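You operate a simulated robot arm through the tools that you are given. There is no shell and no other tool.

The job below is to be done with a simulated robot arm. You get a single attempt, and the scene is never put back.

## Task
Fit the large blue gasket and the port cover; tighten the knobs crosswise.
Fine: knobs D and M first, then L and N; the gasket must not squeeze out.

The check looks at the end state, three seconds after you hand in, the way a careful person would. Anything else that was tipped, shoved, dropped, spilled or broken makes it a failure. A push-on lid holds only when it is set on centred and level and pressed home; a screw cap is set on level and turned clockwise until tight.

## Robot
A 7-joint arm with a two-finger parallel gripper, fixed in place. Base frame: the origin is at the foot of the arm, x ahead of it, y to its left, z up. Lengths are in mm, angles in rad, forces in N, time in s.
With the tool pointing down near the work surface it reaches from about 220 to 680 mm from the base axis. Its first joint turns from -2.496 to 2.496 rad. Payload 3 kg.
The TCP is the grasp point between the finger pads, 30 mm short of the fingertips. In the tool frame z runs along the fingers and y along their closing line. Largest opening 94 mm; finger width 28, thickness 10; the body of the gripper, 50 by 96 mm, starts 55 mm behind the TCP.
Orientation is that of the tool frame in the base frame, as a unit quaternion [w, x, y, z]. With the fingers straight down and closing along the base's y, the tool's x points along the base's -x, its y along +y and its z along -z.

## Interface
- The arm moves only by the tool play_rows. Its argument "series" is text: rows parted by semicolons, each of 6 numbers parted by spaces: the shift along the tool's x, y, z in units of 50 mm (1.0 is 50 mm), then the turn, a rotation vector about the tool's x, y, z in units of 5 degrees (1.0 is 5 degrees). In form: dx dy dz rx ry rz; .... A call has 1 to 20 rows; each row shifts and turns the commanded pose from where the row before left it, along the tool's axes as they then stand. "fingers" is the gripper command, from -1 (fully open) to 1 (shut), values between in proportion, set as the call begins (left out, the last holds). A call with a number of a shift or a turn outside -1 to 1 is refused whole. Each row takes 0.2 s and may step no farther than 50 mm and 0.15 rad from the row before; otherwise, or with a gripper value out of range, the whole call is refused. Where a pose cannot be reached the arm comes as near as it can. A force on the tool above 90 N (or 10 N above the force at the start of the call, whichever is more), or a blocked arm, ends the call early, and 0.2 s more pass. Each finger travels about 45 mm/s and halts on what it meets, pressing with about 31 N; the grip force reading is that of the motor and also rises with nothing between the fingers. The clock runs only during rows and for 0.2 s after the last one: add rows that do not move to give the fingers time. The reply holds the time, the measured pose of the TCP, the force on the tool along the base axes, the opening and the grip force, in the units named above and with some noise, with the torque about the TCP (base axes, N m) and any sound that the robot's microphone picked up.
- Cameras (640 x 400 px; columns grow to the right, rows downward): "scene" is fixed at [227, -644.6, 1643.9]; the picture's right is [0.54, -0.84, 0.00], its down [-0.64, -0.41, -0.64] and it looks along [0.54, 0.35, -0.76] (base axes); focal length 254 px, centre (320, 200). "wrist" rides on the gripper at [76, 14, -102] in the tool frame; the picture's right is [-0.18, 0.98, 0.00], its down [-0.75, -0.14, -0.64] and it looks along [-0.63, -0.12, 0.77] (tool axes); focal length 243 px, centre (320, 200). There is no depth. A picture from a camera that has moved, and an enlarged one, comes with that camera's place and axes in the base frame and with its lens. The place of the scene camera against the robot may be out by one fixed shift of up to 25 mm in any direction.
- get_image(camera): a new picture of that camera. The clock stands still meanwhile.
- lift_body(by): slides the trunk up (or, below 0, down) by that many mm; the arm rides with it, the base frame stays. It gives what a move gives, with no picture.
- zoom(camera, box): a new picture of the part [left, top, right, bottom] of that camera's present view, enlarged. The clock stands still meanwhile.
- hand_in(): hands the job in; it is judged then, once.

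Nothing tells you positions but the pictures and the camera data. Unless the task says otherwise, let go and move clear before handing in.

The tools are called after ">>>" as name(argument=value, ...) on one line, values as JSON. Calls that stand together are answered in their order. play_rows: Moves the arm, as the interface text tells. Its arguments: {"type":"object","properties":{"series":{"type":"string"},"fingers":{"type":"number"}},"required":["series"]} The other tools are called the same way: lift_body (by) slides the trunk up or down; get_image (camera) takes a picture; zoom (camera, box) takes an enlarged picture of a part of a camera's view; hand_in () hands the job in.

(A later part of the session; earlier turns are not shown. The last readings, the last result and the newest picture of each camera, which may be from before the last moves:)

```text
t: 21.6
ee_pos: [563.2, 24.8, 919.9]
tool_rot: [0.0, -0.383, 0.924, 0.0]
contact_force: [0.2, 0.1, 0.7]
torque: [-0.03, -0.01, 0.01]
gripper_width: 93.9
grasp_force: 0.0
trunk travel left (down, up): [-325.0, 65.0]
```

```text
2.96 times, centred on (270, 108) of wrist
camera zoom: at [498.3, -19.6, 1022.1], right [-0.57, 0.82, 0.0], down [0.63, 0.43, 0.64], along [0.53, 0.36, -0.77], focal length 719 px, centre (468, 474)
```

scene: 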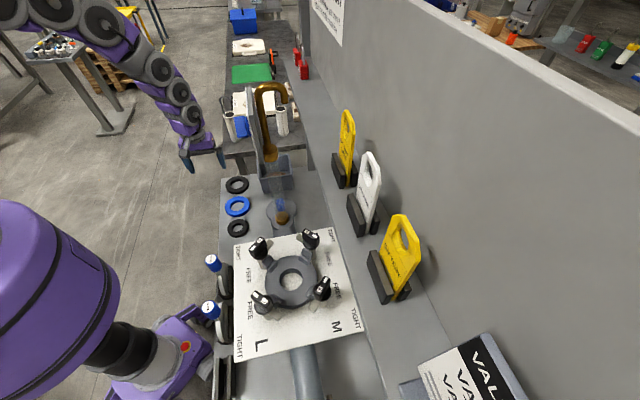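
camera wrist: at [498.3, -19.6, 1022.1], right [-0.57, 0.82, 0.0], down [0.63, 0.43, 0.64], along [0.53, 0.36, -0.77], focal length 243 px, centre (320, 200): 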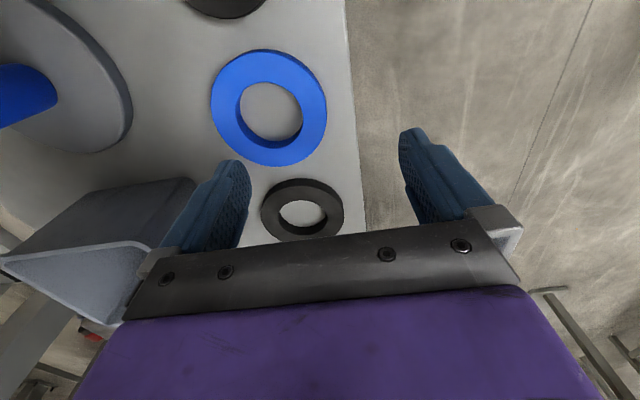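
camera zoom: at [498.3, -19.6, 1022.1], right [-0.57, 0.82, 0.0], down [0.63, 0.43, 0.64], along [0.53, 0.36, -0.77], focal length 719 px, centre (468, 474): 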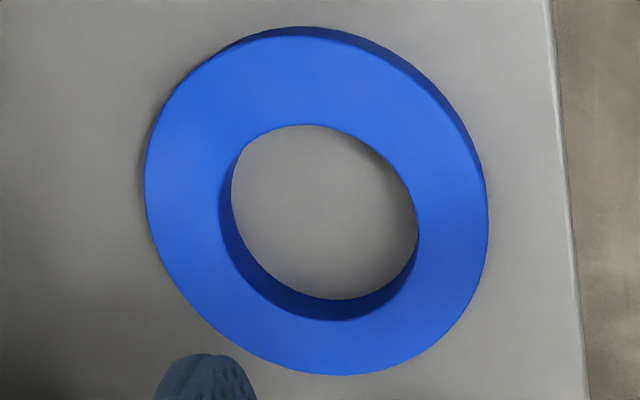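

The blue gasket centres near (588.5,-11), about 102 mm OD with a 59 mm bore and ~14 mm thick. I align the fingers to straddle its wall on the free (-x,+y) side and descend part way.

>>> play_rows(series="0.123 -0.08 0 0 0 0; 0 0 0.5 0 0 0; 0 0 0.5 0 0 0; 0 0 0.4 0 0 0; 0 0 0 0 0 0; 0 0 0 0 0 0")

>>> get_image(camera="wrist")

>>> zoom(camera="wrist", box=[160, 60, 480, 260])

```text
t: 23.0
ee_pos: [559.7, 18.6, 848.2]
tool_rot: [0.0, -0.383, 0.924, -0.001]
contact_force: [0.5, 0.4, 0.8]
torque: [0.0, 0.04, 0.02]
gripper_width: 93.9
grasp_force: 0.0
trunk travel left (down, up): [-325.0, 65.0]
```

```text
taken
camera wrist: at [495.1, -24.4, 950.6], right [-0.56, 0.83, 0.0], down [0.63, 0.43, 0.64], along [0.53, 0.36, -0.77], focal length 243 px, centre (320, 200)
```

wrist: 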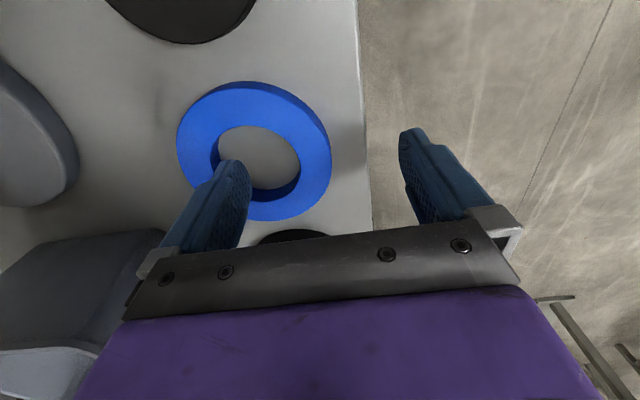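

```text
2.00 times, centred on (320, 160) of wrist
camera zoom: at [495.1, -24.4, 950.6], right [-0.56, 0.83, 0.0], down [0.63, 0.43, 0.64], along [0.53, 0.36, -0.77], focal length 485 px, centre (320, 280)
```

zoom: 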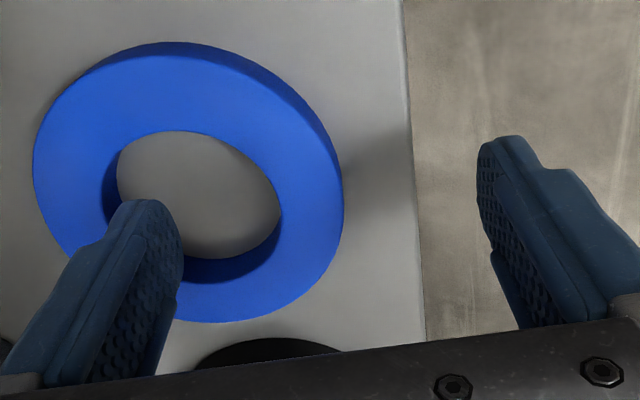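

Ring centre refined to (590,-9.7), top z≈813, thickness ~15, bench ≈798. I fine-tune and lower so the fingertips sit about 5 mm above the bench.

>>> play_rows(series="-0.03 -0.055 0 0 0 0; 0 0 0.15 0 0 0; 0 0 0.13 0 0 0; 0 0 0 0 0 0; 0 0 0 0 0 0")

>>> get_image(camera="wrist")

>>> zoom(camera="wrist", box=[160, 60, 480, 260])

```text
t: 24.2
ee_pos: [562.2, 16.4, 834.9]
tool_rot: [-0.001, -0.382, 0.924, -0.001]
contact_force: [0.9, -0.2, 0.4]
torque: [0.01, 0.01, 0.01]
gripper_width: 93.9
grasp_force: 0.1
trunk travel left (down, up): [-325.0, 65.0]
```

```text
taken
camera wrist: at [497.8, -26.5, 937.3], right [-0.56, 0.83, 0.0], down [0.63, 0.43, 0.64], along [0.53, 0.36, -0.77], focal length 243 px, centre (320, 200)
```

wrist: 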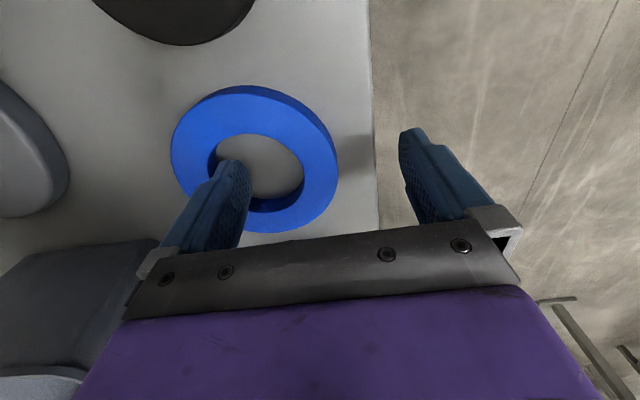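

```text
2.00 times, centred on (320, 160) of wrist
camera zoom: at [497.8, -26.5, 937.3], right [-0.56, 0.83, 0.0], down [0.63, 0.43, 0.64], along [0.53, 0.36, -0.77], focal length 485 px, centre (320, 280)
```

zoom: 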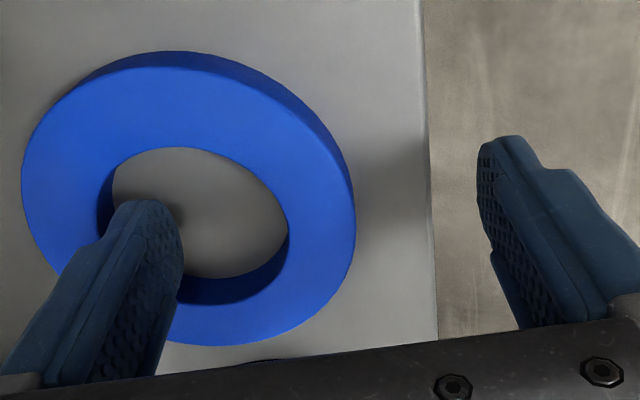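

>>> play_rows(series="0 0 0 0 0 0; 0 0 0 0 0 0; 0 0 0 0 0 0; 0 0 0 0 0 0; 0 0 0 0 0 0; 0 0 0 0 0 0", fingers=1)

>>> get_image(camera="wrist")

>>> zoom(camera="wrist", box=[160, 60, 480, 260])

```text
t: 25.6
ee_pos: [562.1, 16.8, 834.9]
tool_rot: [0.0, -0.382, 0.924, -0.001]
contact_force: [1.9, -1.5, 2.1]
torque: [-0.04, -0.02, 0.0]
gripper_width: 21.3
grasp_force: 31.2
trunk travel left (down, up): [-325.0, 65.0]
```

```text
taken
camera wrist: at [498.0, -26.6, 937.5], right [-0.56, 0.83, 0.0], down [0.63, 0.43, 0.64], along [0.53, 0.36, -0.77], focal length 243 px, centre (320, 200)
```

wrist: 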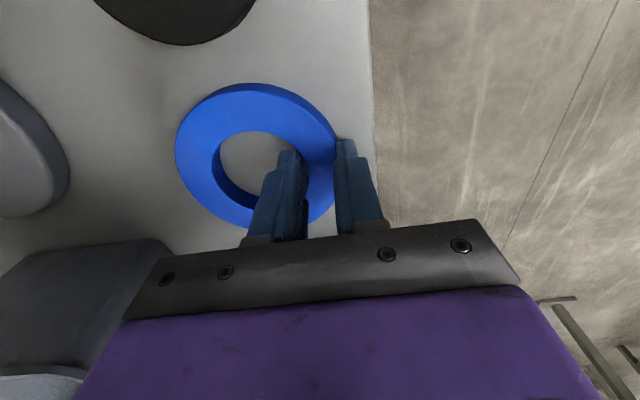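

```text
2.00 times, centred on (320, 160) of wrist
camera zoom: at [498.0, -26.6, 937.5], right [-0.56, 0.83, 0.0], down [0.63, 0.43, 0.64], along [0.53, 0.36, -0.77], focal length 485 px, centre (320, 280)
```

zoom: 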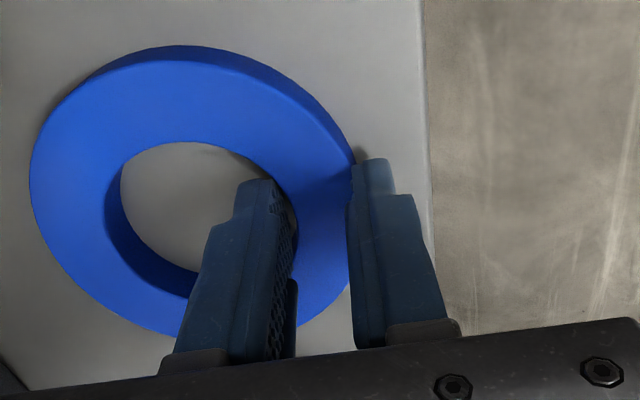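

The gasket is gripped (21.3 mm wall). I lift it and check how it hangs.

>>> play_rows(series="0 0 -0.2 0 0 0; 0 0 -0.5 0 0 0; 0 0 -0.8 0 0 0; 0 0 -0.8 0 0 0; 0 0 -0.8 0 0 0; 0 0 0 0 0 0; 0 0 0 0 0 0")

>>> get_image(camera="wrist")

>>> zoom(camera="wrist", box=[160, 60, 480, 260])

>>> get_image(camera="scene")

```text
t: 27.2
ee_pos: [564.3, 16.8, 989.1]
tool_rot: [0.001, -0.382, 0.924, 0.0]
contact_force: [-0.1, 0.5, -0.6]
torque: [0.03, 0.03, 0.0]
gripper_width: 20.8
grasp_force: 30.8
trunk travel left (down, up): [-325.0, 65.0]
```

```text
taken
camera wrist: at [499.9, -26.0, 1091.3], right [-0.57, 0.82, 0.0], down [0.63, 0.43, 0.64], along [0.53, 0.36, -0.77], focal length 243 px, centre (320, 200)
```

wrist: 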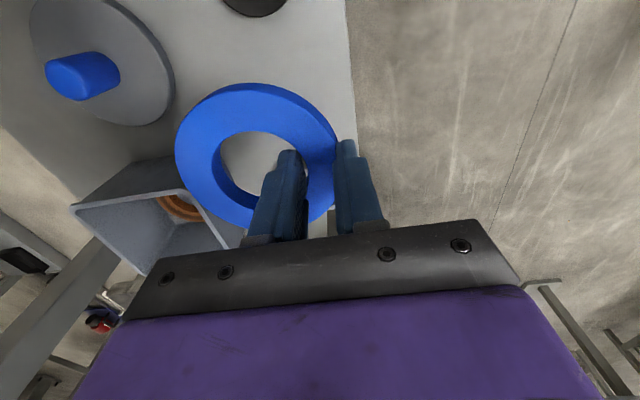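

```text
2.00 times, centred on (320, 160) of wrist
camera zoom: at [499.9, -26.0, 1091.3], right [-0.57, 0.82, 0.0], down [0.63, 0.43, 0.64], along [0.53, 0.36, -0.77], focal length 485 px, centre (320, 280)
```

zoom: 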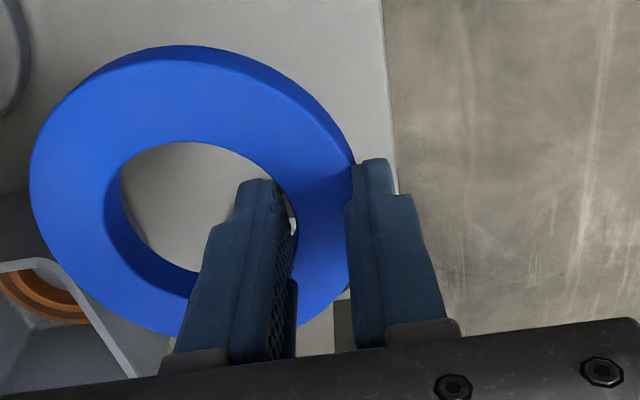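

```text
taken
```

scene: 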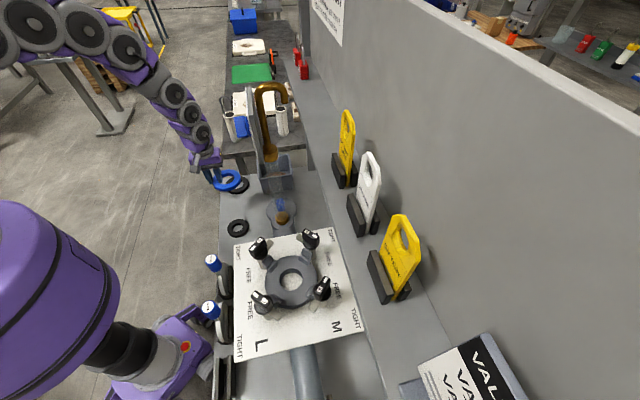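

The ring hangs level. I carry it up and over to above the flange, staying well clear of the glass tube.

>>> play_rows(series="0 0 -0.95 0 0 0; 0 0 -0.95 0 0 0; 0 0 -0.95 0 0 0; 0 0 -0.95 0 0 0; 0.834 0.27 0 0 0 0; 0.834 0.27 0 0 0 0; 0.834 0.27 0 0 0 0; 0.834 0.27 0 0 0 0; 0.834 0.27 0 0 0 0; 0.593 -0.591 0 0 0 0; 0.593 -0.591 0 0 0 0; 0.593 -0.591 0 0 0 0; 0.593 -0.591 0 0 0 0; 0.593 -0.591 0 0 0 0; 0.593 -0.591 0 0 0 0; 0.593 -0.591 0 0 0 0; 0.593 -0.591 0 0 0 0; 0 0 0 0 0 0; 0 0 0 0 0 0")

>>> get_image(camera="wrist")

>>> zoom(camera="wrist", box=[140, 0, 460, 200])

>>> get_image(camera="scene")

```text
t: 31.2
ee_pos: [368.2, -416.2, 1180.4]
tool_rot: [0.0, -0.383, 0.924, -0.001]
contact_force: [1.6, 0.1, -0.1]
torque: [0.08, 0.05, -0.03]
gripper_width: 20.9
grasp_force: 30.9
trunk travel left (down, up): [-325.0, 65.0]
```

```text
taken
camera wrist: at [304.5, -460.5, 1282.6], right [-0.57, 0.82, 0.0], down [0.63, 0.43, 0.64], along [0.53, 0.36, -0.77], focal length 243 px, centre (320, 200)
```

wrist: 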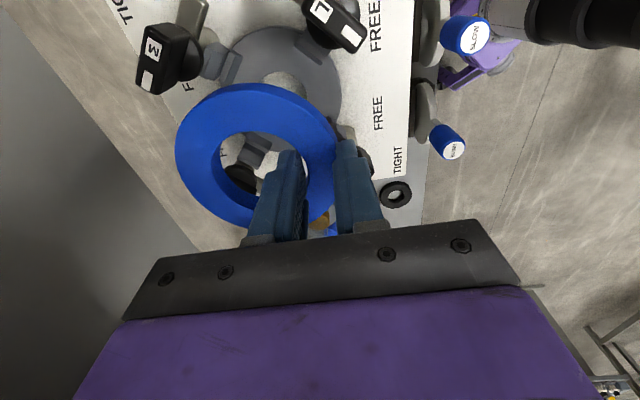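

```text
2.00 times, centred on (300, 100) of wrist
camera zoom: at [304.5, -460.5, 1282.6], right [-0.57, 0.82, 0.0], down [0.63, 0.43, 0.64], along [0.53, 0.36, -0.77], focal length 485 px, centre (360, 400)
```

zoom: 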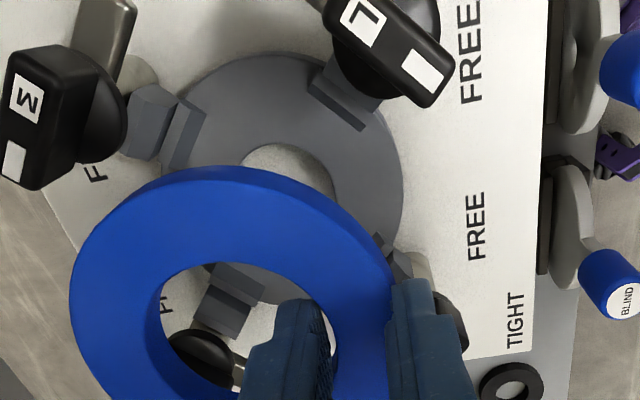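

```text
taken
```

scene: 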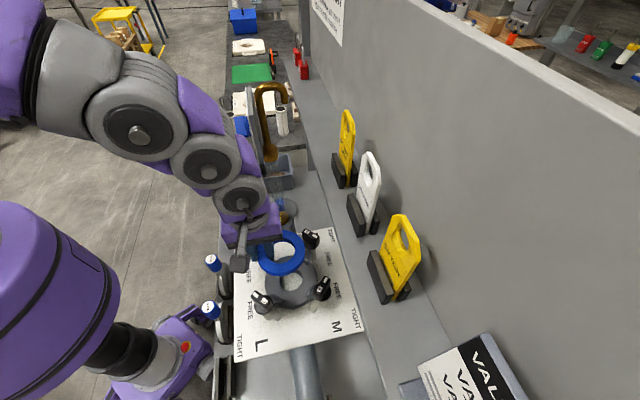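

>>> zoom(camera="wrist", box=[200, 15, 360, 115])

```text
4.00 times, centred on (280, 65) of wrist
camera zoom: at [304.5, -460.5, 1282.6], right [-0.57, 0.82, 0.0], down [0.63, 0.43, 0.64], along [0.53, 0.36, -0.77], focal length 970 px, centre (480, 740)
```

zoom: 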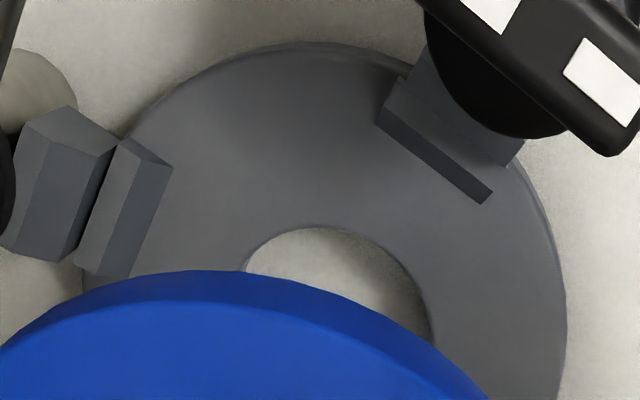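

The flange centre seems a few mm off from the ring's present centre. I shift a little, lower 50 mm, and re-measure.

>>> play_rows(series="-0.049 -0.092 0 0 0 0; 0 0 0.5 0 0 0; 0 0 0.5 0 0 0; 0 0 0 0 0 0; 0 0 0 0 0 0")

>>> zoom(camera="wrist", box=[140, 0, 460, 200])

>>> zoom(camera="scene", box=[230, 220, 350, 310])

```text
t: 32.4
ee_pos: [371.6, -419.7, 1129.6]
tool_rot: [0.0, -0.383, 0.924, 0.0]
contact_force: [0.1, -0.2, -1.3]
torque: [0.01, 0.04, -0.02]
gripper_width: 21.1
grasp_force: 31.1
trunk travel left (down, up): [-325.0, 65.0]
```

```text
2.00 times, centred on (300, 100) of wrist
camera zoom: at [308.9, -463.9, 1232.0], right [-0.57, 0.82, 0.0], down [0.63, 0.43, 0.64], along [0.53, 0.36, -0.77], focal length 485 px, centre (360, 400)
```

zoom: 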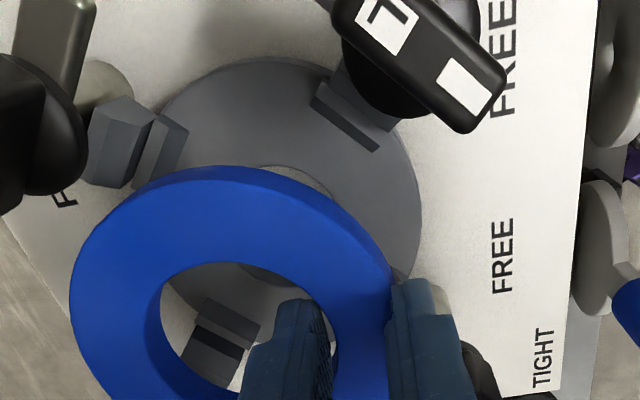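

```text
4.44 times, centred on (290, 265) of scene
camera zoom: at [227.0, -644.6, 1643.9], right [0.54, -0.84, 0.0], down [-0.64, -0.41, -0.64], along [0.54, 0.35, -0.76], focal length 1131 px, centre (453, -89)
```

zoom: 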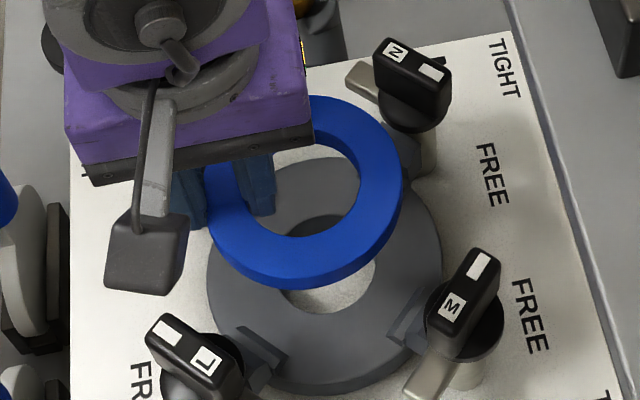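

>>> play_rows(series="-0.03 -0.03 0.3 0 0 0; 0 0 0.4 0 0 0; 0 0 0.4 0 0 0; 0 0 0 0 0 0; 0 0 0 0 0 0")

>>> zoom(camera="wrist", box=[140, 0, 460, 200])

>>> zoom(camera="scene", box=[230, 220, 350, 310])

```text
t: 33.6
ee_pos: [376.0, -421.4, 1075.5]
tool_rot: [0.0, -0.382, 0.924, 0.0]
contact_force: [-0.3, -0.7, -0.4]
torque: [0.0, 0.06, 0.0]
gripper_width: 20.9
grasp_force: 31.1
trunk travel left (down, up): [-325.0, 65.0]
```

```text
2.00 times, centred on (300, 100) of wrist
camera zoom: at [311.9, -464.8, 1177.1], right [-0.57, 0.82, 0.0], down [0.63, 0.43, 0.64], along [0.53, 0.36, -0.77], focal length 485 px, centre (360, 400)
```

zoom: 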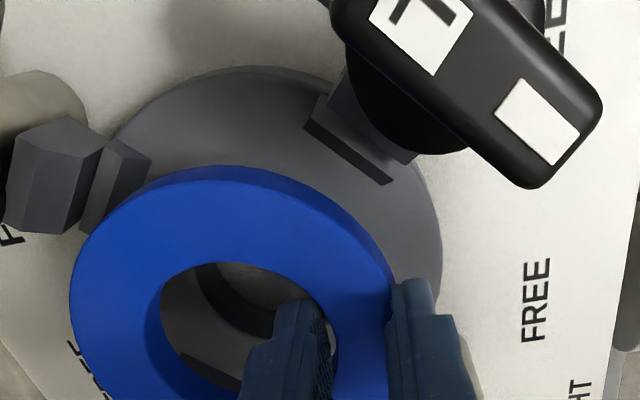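

```text
4.44 times, centred on (290, 265) of scene
camera zoom: at [227.0, -644.6, 1643.9], right [0.54, -0.84, 0.0], down [-0.64, -0.41, -0.64], along [0.54, 0.35, -0.76], focal length 1131 px, centre (453, -89)
```

zoom: 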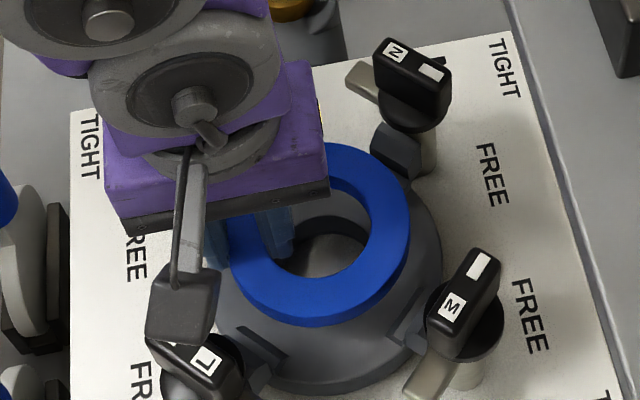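

>>> zoom(camera="wrist", box=[140, 40, 260, 130])

>>> zoom(camera="wrist", box=[260, 20, 380, 110])

>>> zoom(camera="wrist", box=[180, 90, 380, 230])

```text
4.44 times, centred on (200, 85) of wrist
camera zoom: at [311.9, -464.8, 1177.1], right [-0.57, 0.82, 0.0], down [0.63, 0.43, 0.64], along [0.53, 0.36, -0.77], focal length 1078 px, centre (853, 711)
```

zoom: 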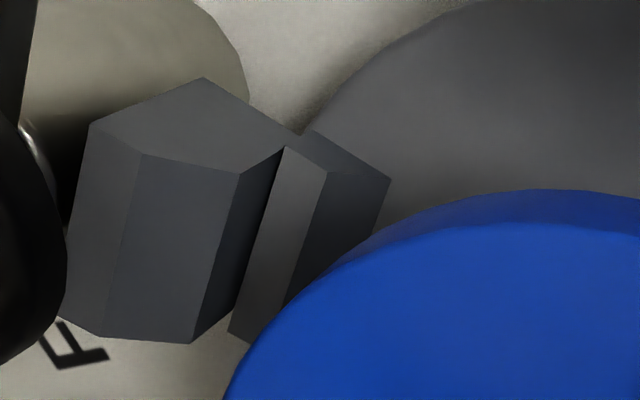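

```text
4.44 times, centred on (320, 65) of wrist
camera zoom: at [311.9, -464.8, 1177.1], right [-0.57, 0.82, 0.0], down [0.63, 0.43, 0.64], along [0.53, 0.36, -0.77], focal length 1078 px, centre (320, 800)
```

zoom: 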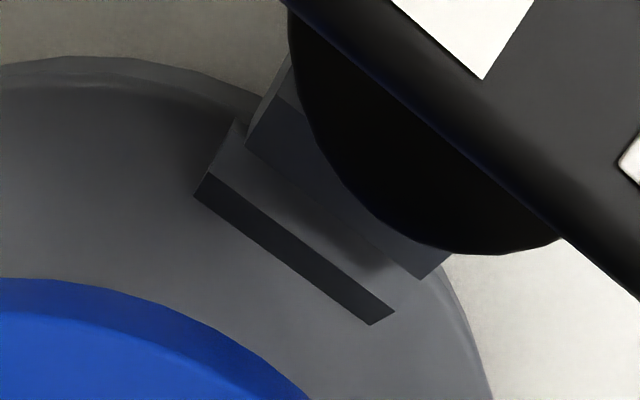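

```text
2.86 times, centred on (280, 160) of wrist
camera zoom: at [311.9, -464.8, 1177.1], right [-0.57, 0.82, 0.0], down [0.63, 0.43, 0.64], along [0.53, 0.36, -0.77], focal length 693 px, centre (434, 314)
```

zoom: 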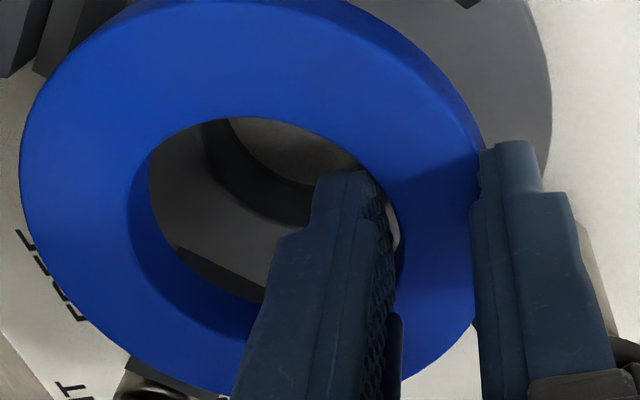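

Measured against the L and M guide edges, the ring is ~2.4 mm short in the camera's forward direction, with 3 mm clearance available. I correct and lower gently into the guides.

>>> play_rows(series="-0.047 -0.009 0 0 0 0; 0 0 0.3 0 0 0; 0 0 0.25 0 0 0; 0 0 0 0 0 0; 0 0 0 0 0 0")

>>> zoom(camera="wrist", box=[140, 20, 460, 220])

>>> zoom(camera="scene", box=[230, 220, 350, 310])

```text
t: 34.8
ee_pos: [376.1, -420.1, 1048.1]
tool_rot: [0.001, -0.383, 0.924, 0.0]
contact_force: [0.4, 1.3, -1.4]
torque: [0.02, 0.06, -0.01]
gripper_width: 21.0
grasp_force: 30.5
trunk travel left (down, up): [-325.0, 65.0]
```

```text
2.00 times, centred on (300, 120) of wrist
camera zoom: at [312.1, -463.4, 1149.9], right [-0.57, 0.82, 0.0], down [0.63, 0.43, 0.64], along [0.53, 0.36, -0.77], focal length 485 px, centre (360, 360)
```

zoom: 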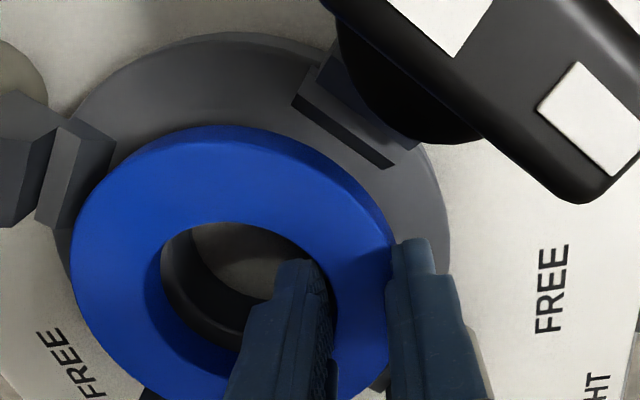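

```text
4.44 times, centred on (290, 265) of scene
camera zoom: at [227.0, -644.6, 1643.9], right [0.54, -0.84, 0.0], down [-0.64, -0.41, -0.64], along [0.54, 0.35, -0.76], focal length 1131 px, centre (453, -89)
```

zoom: 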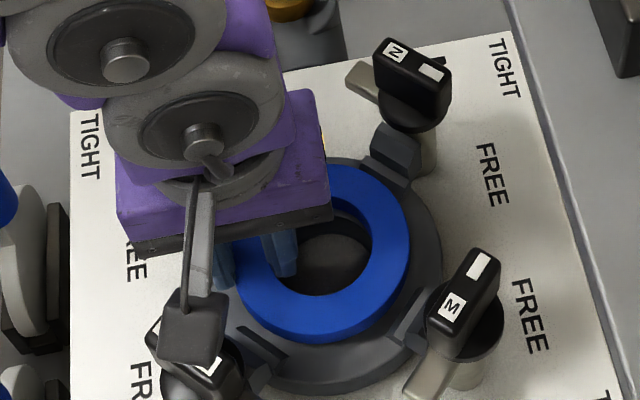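

>>> play_rows(series="-0.009 -0.026 0 0 0 0; 0 0 0.08 0 0 0; 0 0 0.06 0 0 0; 0 0 0 0 0 0; 0 0 0 0 0 0")

>>> zoom(camera="wrist", box=[140, 20, 460, 220])

```text
t: 36.0
ee_pos: [377.4, -420.8, 1040.7]
tool_rot: [0.0, -0.383, 0.924, -0.001]
contact_force: [0.4, -0.3, -2.2]
torque: [0.04, 0.03, -0.01]
gripper_width: 20.9
grasp_force: 31.0
trunk travel left (down, up): [-325.0, 65.0]
```

```text
2.00 times, centred on (300, 120) of wrist
camera zoom: at [313.1, -464.2, 1143.0], right [-0.56, 0.83, 0.0], down [0.63, 0.43, 0.64], along [0.53, 0.36, -0.77], focal length 485 px, centre (360, 360)
```

zoom: 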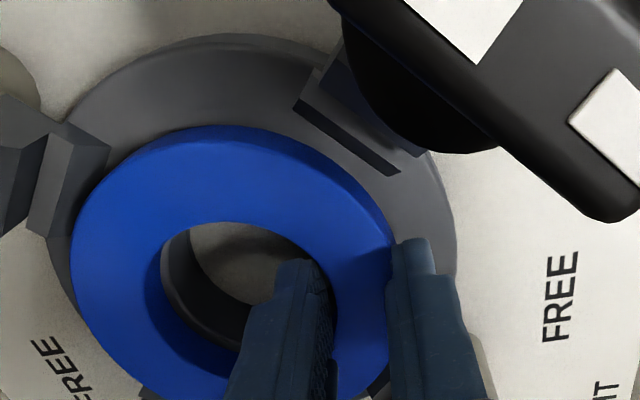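

>>> play_rows(series="0 0 0.04 0 0 0; 0 0 0.03 0 0 0; 0 0 0 0 0 0")

>>> zoom(camera="wrist", box=[140, 20, 460, 220])

>>> zoom(camera="scene", box=[250, 230, 340, 310])

```text
t: 36.8
ee_pos: [376.4, -420.1, 1037.5]
tool_rot: [0.0, -0.382, 0.924, 0.0]
contact_force: [0.4, 0.4, -1.2]
torque: [-0.02, 0.02, -0.01]
gripper_width: 21.0
grasp_force: 30.9
trunk travel left (down, up): [-325.0, 65.0]
```

```text
2.00 times, centred on (300, 120) of wrist
camera zoom: at [312.9, -464.3, 1139.3], right [-0.56, 0.83, 0.0], down [0.63, 0.43, 0.64], along [0.53, 0.36, -0.77], focal length 485 px, centre (360, 360)
```

zoom: 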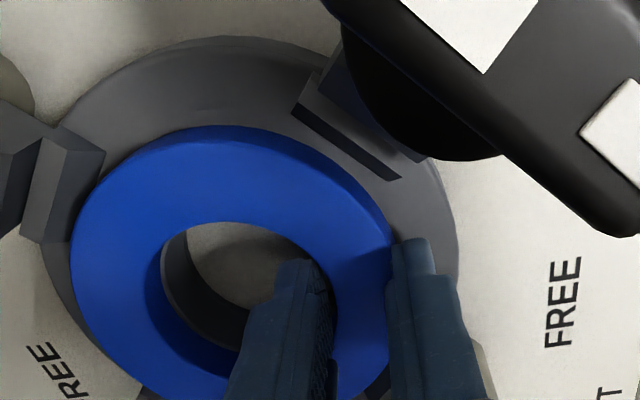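

```text
5.00 times, centred on (295, 270) of scene
camera zoom: at [227.0, -644.6, 1643.9], right [0.54, -0.84, 0.0], down [-0.64, -0.41, -0.64], along [0.54, 0.35, -0.76], focal length 1272 px, centre (445, -150)
```

zoom: 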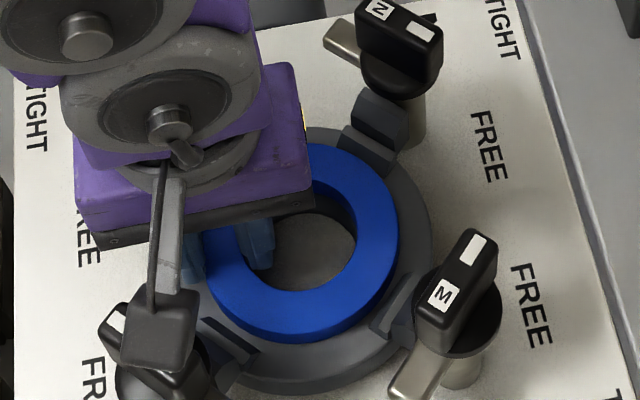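

>>> play_rows(series="0 0 0.03 0 0 0; 0 0 0.03 0 0 0; 0 0 0 0 0 0")

>>> play_rows(series="0 0 0.03 0 0 0; 0 0 0.02 0 0 0; 0 0 0 0 0 0")

```text
t: 37.6
ee_pos: [377.4, -419.7, 1035.4]
tool_rot: [0.0, -0.383, 0.924, -0.001]
contact_force: [-1.0, -1.4, 11.9]
torque: [-0.11, 0.07, 0.04]
gripper_width: 21.1
grasp_force: 30.5
trunk travel left (down, up): [-325.0, 65.0]
```

```text
t: 38.4
ee_pos: [376.7, -420.1, 1035.0]
tool_rot: [0.001, -0.383, 0.924, -0.003]
contact_force: [6.9, -5.9, 47.3]
torque: [-0.38, -0.06, -0.1]
gripper_width: 20.8
grasp_force: 31.0
trunk travel left (down, up): [-325.0, 65.0]
```

The gasket touched down at the expected height (bottom ≈ flange top). I ease the pressure and release it.

>>> play_rows(series="0 0 -0.05 0 0 0; 0 0 0 0 0 0")

>>> play_rows(series="0 0 0 0 0 0; 0 0 0 0 0 0; 0 0 0 0 0 0; 0 0 0 0 0 0; 0 0 0 0 0 0", fingers=-0.2)

>>> zoom(camera="wrist", box=[140, 20, 460, 220])

```text
t: 39.0
ee_pos: [375.6, -419.6, 1034.9]
tool_rot: [0.0, -0.383, 0.924, 0.0]
contact_force: [8.1, -5.1, 28.6]
torque: [-0.09, -0.27, 0.02]
gripper_width: 21.0
grasp_force: 30.7
trunk travel left (down, up): [-325.0, 65.0]
```

```text
t: 40.2
ee_pos: [376.4, -421.3, 1035.2]
tool_rot: [0.0, -0.382, 0.924, 0.0]
contact_force: [0.1, 0.0, -0.3]
torque: [0.0, 0.0, -0.02]
gripper_width: 56.6
grasp_force: 0.0
trunk travel left (down, up): [-325.0, 65.0]
```

```text
2.00 times, centred on (300, 120) of wrist
camera zoom: at [312.9, -463.9, 1136.8], right [-0.56, 0.83, 0.0], down [0.63, 0.43, 0.64], along [0.53, 0.36, -0.77], focal length 485 px, centre (360, 360)
```

zoom: 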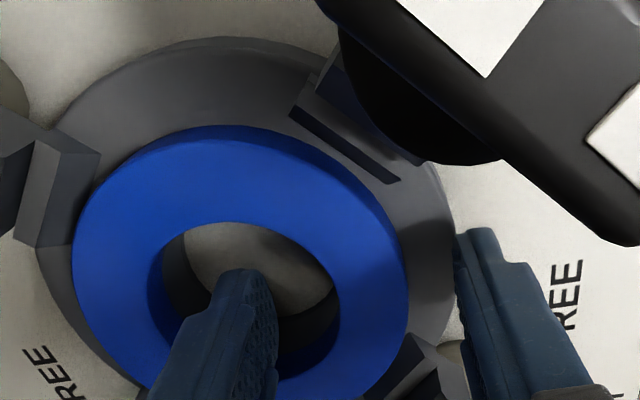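

>>> play_rows(series="0 0 -0.3 0 0 0; 0 0 -0.6 0 0 0; 0 0 -0.8 0 0 0; 0 0 -0.8 0 0 0; 0 0 0 0 0 0")

>>> get_image(camera="wrist")

>>> zoom(camera="wrist", box=[160, 0, 400, 150])

>>> zoom(camera="scene", box=[240, 230, 340, 310])

```text
t: 41.4
ee_pos: [376.2, -420.8, 1157.6]
tool_rot: [0.0, -0.382, 0.924, 0.0]
contact_force: [0.0, 0.3, 0.0]
torque: [-0.01, -0.01, 0.01]
gripper_width: 56.6
grasp_force: 0.1
trunk travel left (down, up): [-325.0, 65.0]
```

```text
taken
camera wrist: at [311.8, -464.6, 1259.9], right [-0.57, 0.82, 0.0], down [0.63, 0.43, 0.64], along [0.53, 0.36, -0.77], focal length 243 px, centre (320, 200)
```

wrist: 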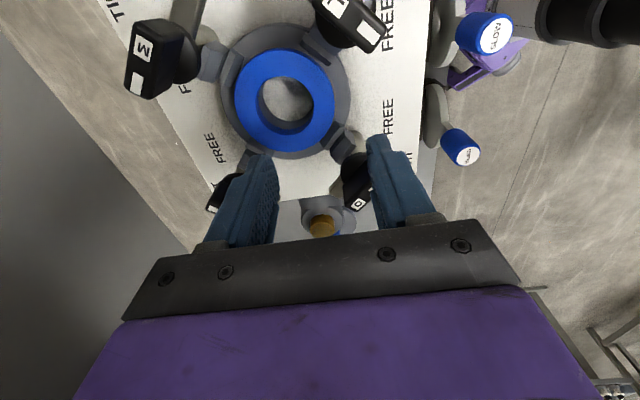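

```text
2.67 times, centred on (280, 75) of wrist
camera zoom: at [311.8, -464.6, 1259.9], right [-0.57, 0.82, 0.0], down [0.63, 0.43, 0.64], along [0.53, 0.36, -0.77], focal length 647 px, centre (427, 533)
```

zoom: 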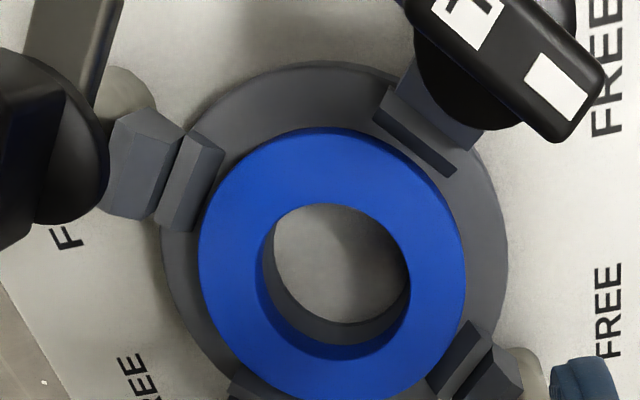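

```text
5.00 times, centred on (290, 270) of scene
camera zoom: at [227.0, -644.6, 1643.9], right [0.54, -0.84, 0.0], down [-0.64, -0.41, -0.64], along [0.54, 0.35, -0.76], focal length 1272 px, centre (470, -150)
```

zoom: 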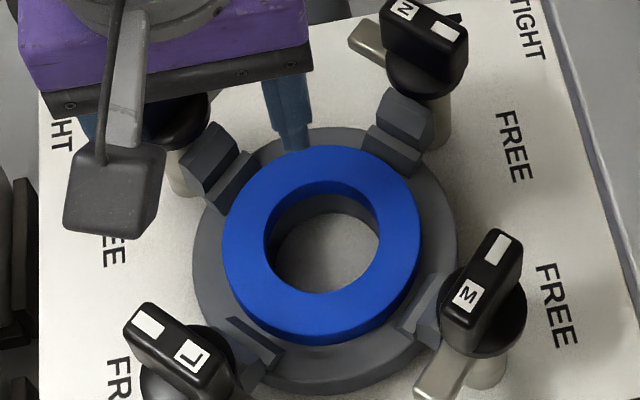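

The gasket sits flat inside all four guides, centred at about (401.5,-446). Now I head for the port cover, going around the glass tube, with fingers opened.

>>> play_rows(series="0 0 -0.8 0 0 1; 0 0 0 0 0 1; 0 0 0 0 0 1; 0 0 0 0 0 1; 0 0 0 0 0 1; 0 0 0 0 0 1; 0 0 0 0 0 1; 0 0 0 0 0 1; 0 0 0 0 0 1; 0 0.82 0 0 0 0; 0 0.82 0 0 0 0; 0 0.82 0 0 0 0; 0 0.82 0 0 0 0; 0 0.82 0 0 0 0; 0 0.82 0 0 0 0; -0.8 0 0 0 0 0; -0.8 0 0 0 0 0; -0.8 0 0 0 0 0; -0.8 0 0 0 0 0; 0 0 0 0 0 0", fingers=-1)

>>> get_image(camera="wrist")

>>> get_image(camera="scene")

```text
t: 45.6
ee_pos: [536.7, -172.1, 1200.1]
tool_rot: [0.001, 0.0, 1.0, -0.001]
contact_force: [-0.1, -0.7, 0.5]
torque: [0.05, -0.02, -0.01]
gripper_width: 93.9
grasp_force: 0.0
trunk travel left (down, up): [-325.0, 65.0]
```

```text
taken
camera wrist: at [461.2, -157.9, 1301.7], right [0.18, 0.98, 0.0], down [0.75, -0.14, 0.64], along [0.63, -0.12, -0.77], focal length 243 px, centre (320, 200)
```

wrist: 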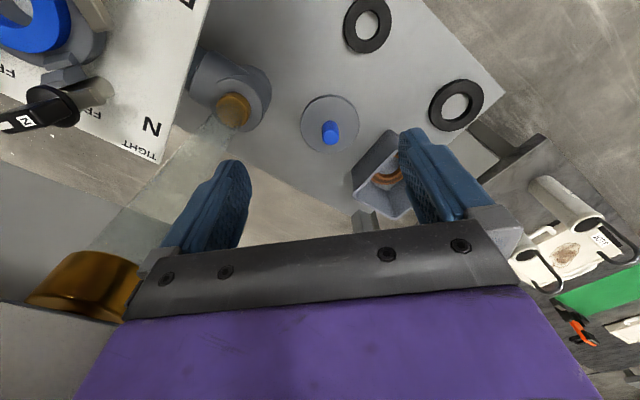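

```text
taken
```

scene: 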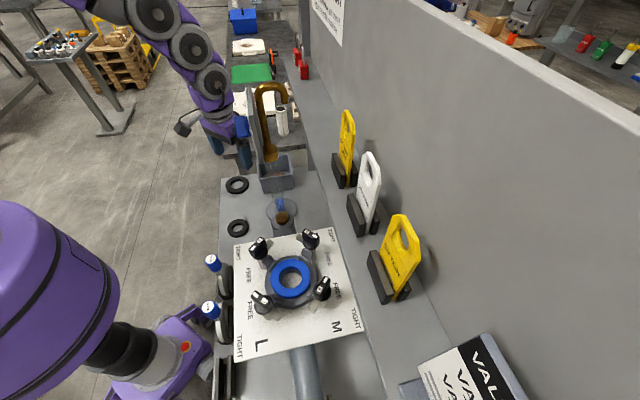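

>>> zoom(camera="wrist", box=[280, 80, 380, 170])

>>> zoom(camera="scene", box=[255, 185, 310, 230])

```text
4.44 times, centred on (330, 125) of wrist
camera zoom: at [461.2, -157.9, 1301.7], right [0.18, 0.98, 0.0], down [0.75, -0.14, 0.64], along [0.63, -0.12, -0.77], focal length 1078 px, centre (276, 533)
```

zoom: 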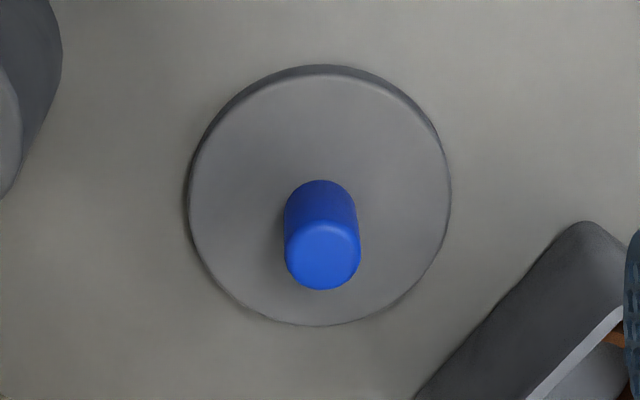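

```text
8.89 times, centred on (282, 208) of scene
camera zoom: at [227.0, -644.6, 1643.9], right [0.54, -0.84, 0.0], down [-0.64, -0.41, -0.64], along [0.54, 0.35, -0.76], focal length 2262 px, centre (653, 133)
```

zoom: 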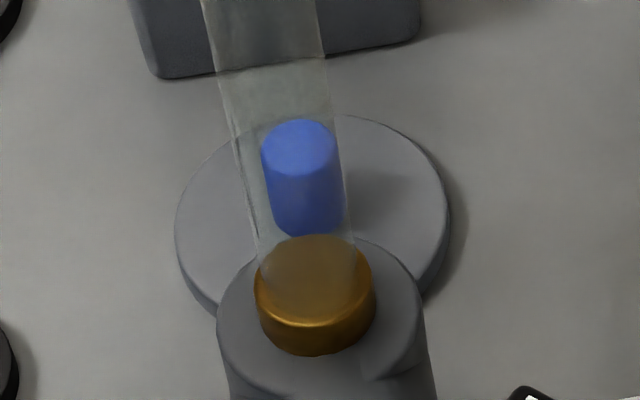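

Cover centre ≈ (672,-175), disc top ≈809, peg top ≈860, peg Ø≈34 mm. It lies at the edge of reach, so I approach in stages and read the true pose.

>>> play_rows(series="-0.8 0 0.6 0 0 0; -0.8 0 0.8 0 0 0; -0.6 0 0.8 0 0 0; -0.5 0 0.8 0 0 0; 0 0 0.8 0 0 0; 0 0 0 0 0 0; 0 0 0 0 0 0")

>>> get_image(camera="wrist")

>>> get_image(camera="scene")

```text
refused: row 2 steps farther than a row can; nothing moved
```

```text
taken
camera wrist: at [461.2, -157.9, 1301.7], right [0.18, 0.98, 0.0], down [0.75, -0.14, 0.64], along [0.63, -0.12, -0.77], focal length 243 px, centre (320, 200)
```

wrist: 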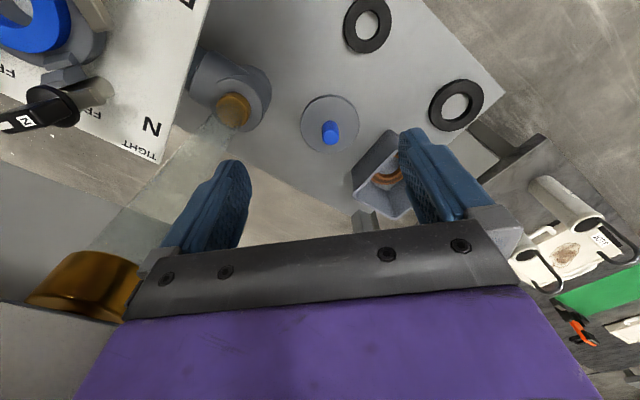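

```text
taken
```

scene: 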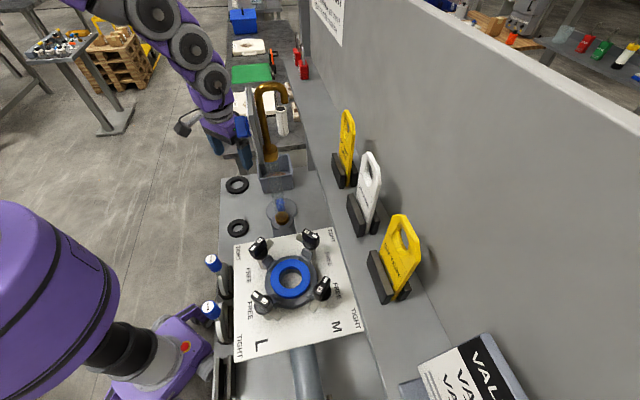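

>>> play_rows(series="-0.6 0 0.7 0 0 0; -0.6 0 0.7 0 0 0; -0.6 0 0.7 0 0 0; -0.5 0 0.8 0 0 0; -0.3 0 0.8 0 0 0; 0 0 0.3 0 0 0; 0 0 0 0 0 0; 0 0 0 0 0 0")

>>> get_image(camera="wrist")

>>> get_image(camera="scene")

```text
t: 47.4
ee_pos: [667.1, -174.8, 998.3]
tool_rot: [0.001, 0.0, 1.0, 0.0]
contact_force: [0.5, 0.7, -0.9]
torque: [-0.01, 0.05, 0.02]
gripper_width: 93.8
grasp_force: 0.1
trunk travel left (down, up): [-325.0, 65.0]
```

```text
taken
camera wrist: at [591.0, -158.7, 1101.8], right [0.18, 0.98, 0.0], down [0.75, -0.14, 0.64], along [0.63, -0.12, -0.77], focal length 243 px, centre (320, 200)
```

wrist: 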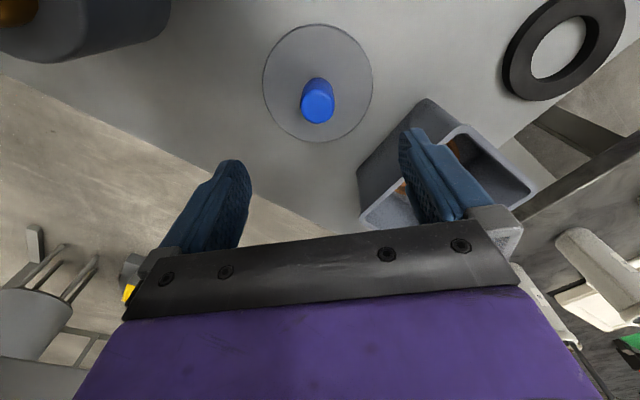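

```text
taken
```

scene: 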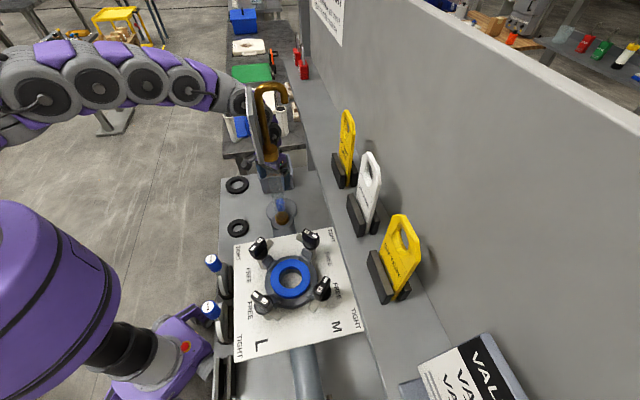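

>>> zoom(camera="scene", box=[210, 70, 310, 230])

>>> zoom(camera="wrist", box=[250, 10, 390, 150])

```text
2.50 times, centred on (260, 150) of scene
camera zoom: at [227.0, -644.6, 1643.9], right [0.54, -0.84, 0.0], down [-0.64, -0.41, -0.64], along [0.54, 0.35, -0.76], focal length 636 px, centre (470, 325)
```

zoom: 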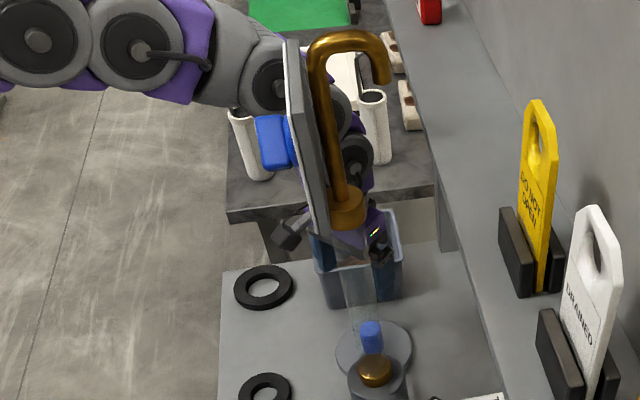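

```text
2.86 times, centred on (320, 80) of wrist
camera zoom: at [591.0, -158.7, 1101.8], right [0.18, 0.98, 0.0], down [0.75, -0.14, 0.64], along [0.63, -0.12, -0.77], focal length 693 px, centre (320, 543)
```

zoom: 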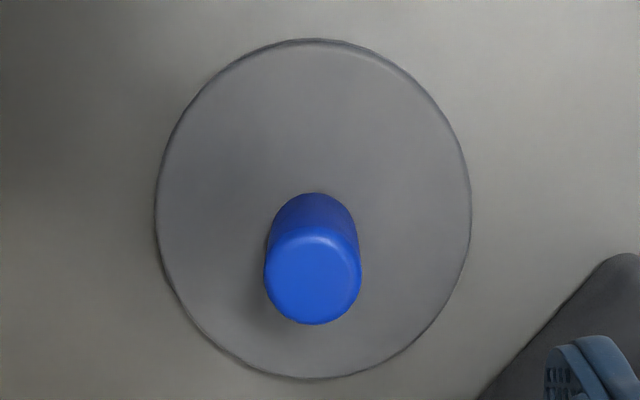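

>>> play_rows(series="-0.09 -0.03 0.3 0 0 0; 0 0 0.7 0 0 0; 0 0 0.7 0 0 0; 0 0 0.5 0 0 0; 0 0 0 0 0 0; 0 0 0 0 0 0")

>>> get_image(camera="wrist")

```text
t: 48.8
ee_pos: [672.3, -172.9, 888.9]
tool_rot: [0.0, 0.0, 1.0, 0.0]
contact_force: [-0.1, 0.2, -0.2]
torque: [-0.01, 0.02, -0.02]
gripper_width: 93.9
grasp_force: 0.1
trunk travel left (down, up): [-325.0, 65.0]
```

```text
taken
camera wrist: at [596.4, -158.7, 990.4], right [0.18, 0.98, 0.0], down [0.75, -0.14, 0.64], along [0.63, -0.12, -0.77], focal length 243 px, centre (320, 200)
```

wrist: 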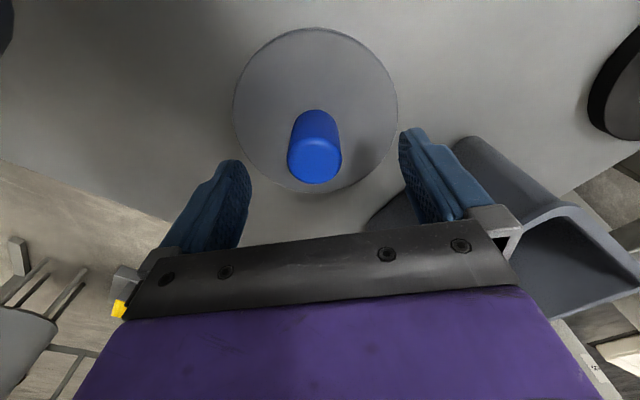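

>>> play_rows(series="0 -0.072 0 0 0 0; 0 0 0.4 0 0 0; 0 0 0.3 0 0 0; 0 0 0.1 0 0 0; 0 0 0.06 0 0 0; 0 0 0 0 0 0; 0 0 0 0 0 0")

>>> get_image(camera="wrist")

>>> zoom(camera="wrist", box=[200, 60, 440, 220])

```text
t: 50.4
ee_pos: [671.1, -177.3, 853.0]
tool_rot: [0.001, 0.0, 1.0, -0.001]
contact_force: [0.8, -0.2, -0.3]
torque: [0.0, 0.01, 0.02]
gripper_width: 94.1
grasp_force: 0.0
out of reach, approached as far as the arm can: row 4
trunk travel left (down, up): [-325.0, 65.0]
```

```text
taken
camera wrist: at [595.3, -163.4, 955.1], right [0.18, 0.98, 0.0], down [0.75, -0.14, 0.64], along [0.63, -0.12, -0.76], focal length 243 px, centre (320, 200)
```

wrist: 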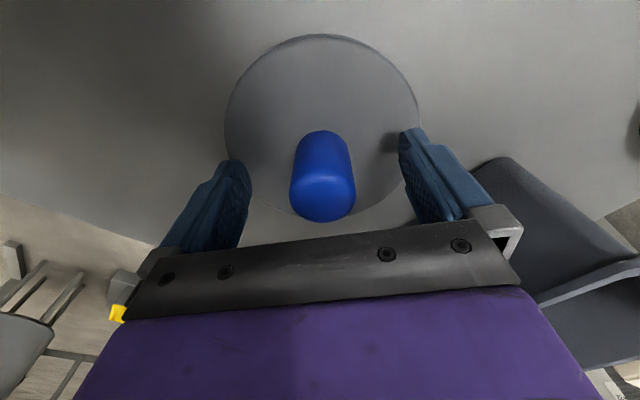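

```text
2.50 times, centred on (320, 140) of wrist
camera zoom: at [595.3, -163.4, 955.1], right [0.18, 0.98, 0.0], down [0.75, -0.14, 0.64], along [0.63, -0.12, -0.76], focal length 606 px, centre (320, 350)
```

zoom: 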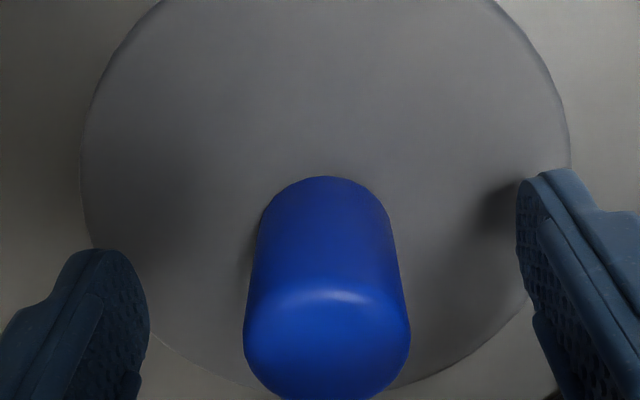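

At 853 mm the arm is at its limit, so I use the trunk to lower a few more millimetres, then grip the peg.

>>> lift_body(by=-8)

>>> zoom(camera="wrist", box=[200, 60, 440, 220])

```text
t: 51.0
ee_pos: [671.0, -177.3, 845.4]
tool_rot: [0.002, -0.001, 1.0, -0.001]
contact_force: [-0.8, -0.8, 7.2]
torque: [0.41, 0.08, -0.05]
gripper_width: 94.1
grasp_force: 0.0
trunk travel left (down, up): [-317.0, 73.0]
```

```text
2.50 times, centred on (320, 140) of wrist
camera zoom: at [595.1, -163.3, 947.9], right [0.18, 0.98, 0.0], down [0.75, -0.14, 0.65], along [0.63, -0.12, -0.76], focal length 606 px, centre (320, 350)
```

zoom: 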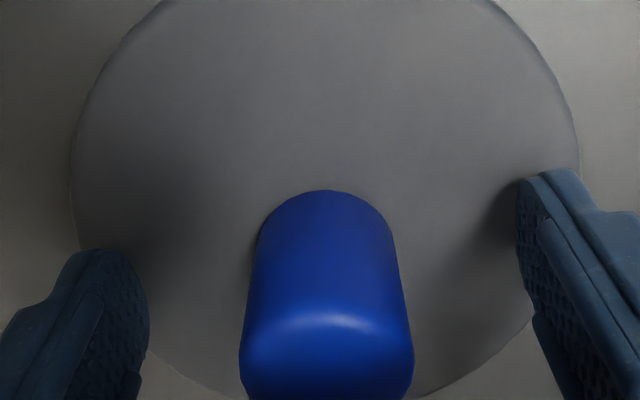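

One fingertip touches the disc lightly (7 N), so I raise the trunk 4 mm before closing.

>>> lift_body(by=4)

>>> play_rows(series="0 0 0 0 0 0; 0 0 0 0 0 0; 0 0 0 0 0 0; 0 0 0 0 0 0; 0 0 0 0 0 0; 0 0 0 0 0 0", fingers=1)

>>> get_image(camera="wrist")

```text
t: 51.5
ee_pos: [673.1, -178.5, 849.3]
tool_rot: [0.002, -0.001, 1.0, -0.001]
contact_force: [0.8, 1.0, 0.3]
torque: [0.0, -0.02, 0.01]
gripper_width: 94.0
grasp_force: 0.1
trunk travel left (down, up): [-321.0, 69.0]
```

```text
t: 52.9
ee_pos: [671.2, -177.2, 849.7]
tool_rot: [0.002, 0.0, 1.0, -0.001]
contact_force: [-0.2, 0.3, 0.5]
torque: [0.22, 0.02, 0.03]
gripper_width: 32.4
grasp_force: 31.3
trunk travel left (down, up): [-321.0, 69.0]
```

```text
taken
camera wrist: at [595.2, -163.3, 951.1], right [0.18, 0.98, 0.0], down [0.75, -0.14, 0.64], along [0.63, -0.12, -0.76], focal length 243 px, centre (320, 200)
```

wrist: 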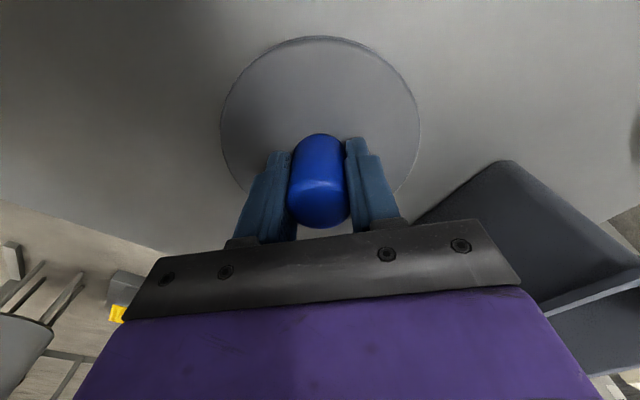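

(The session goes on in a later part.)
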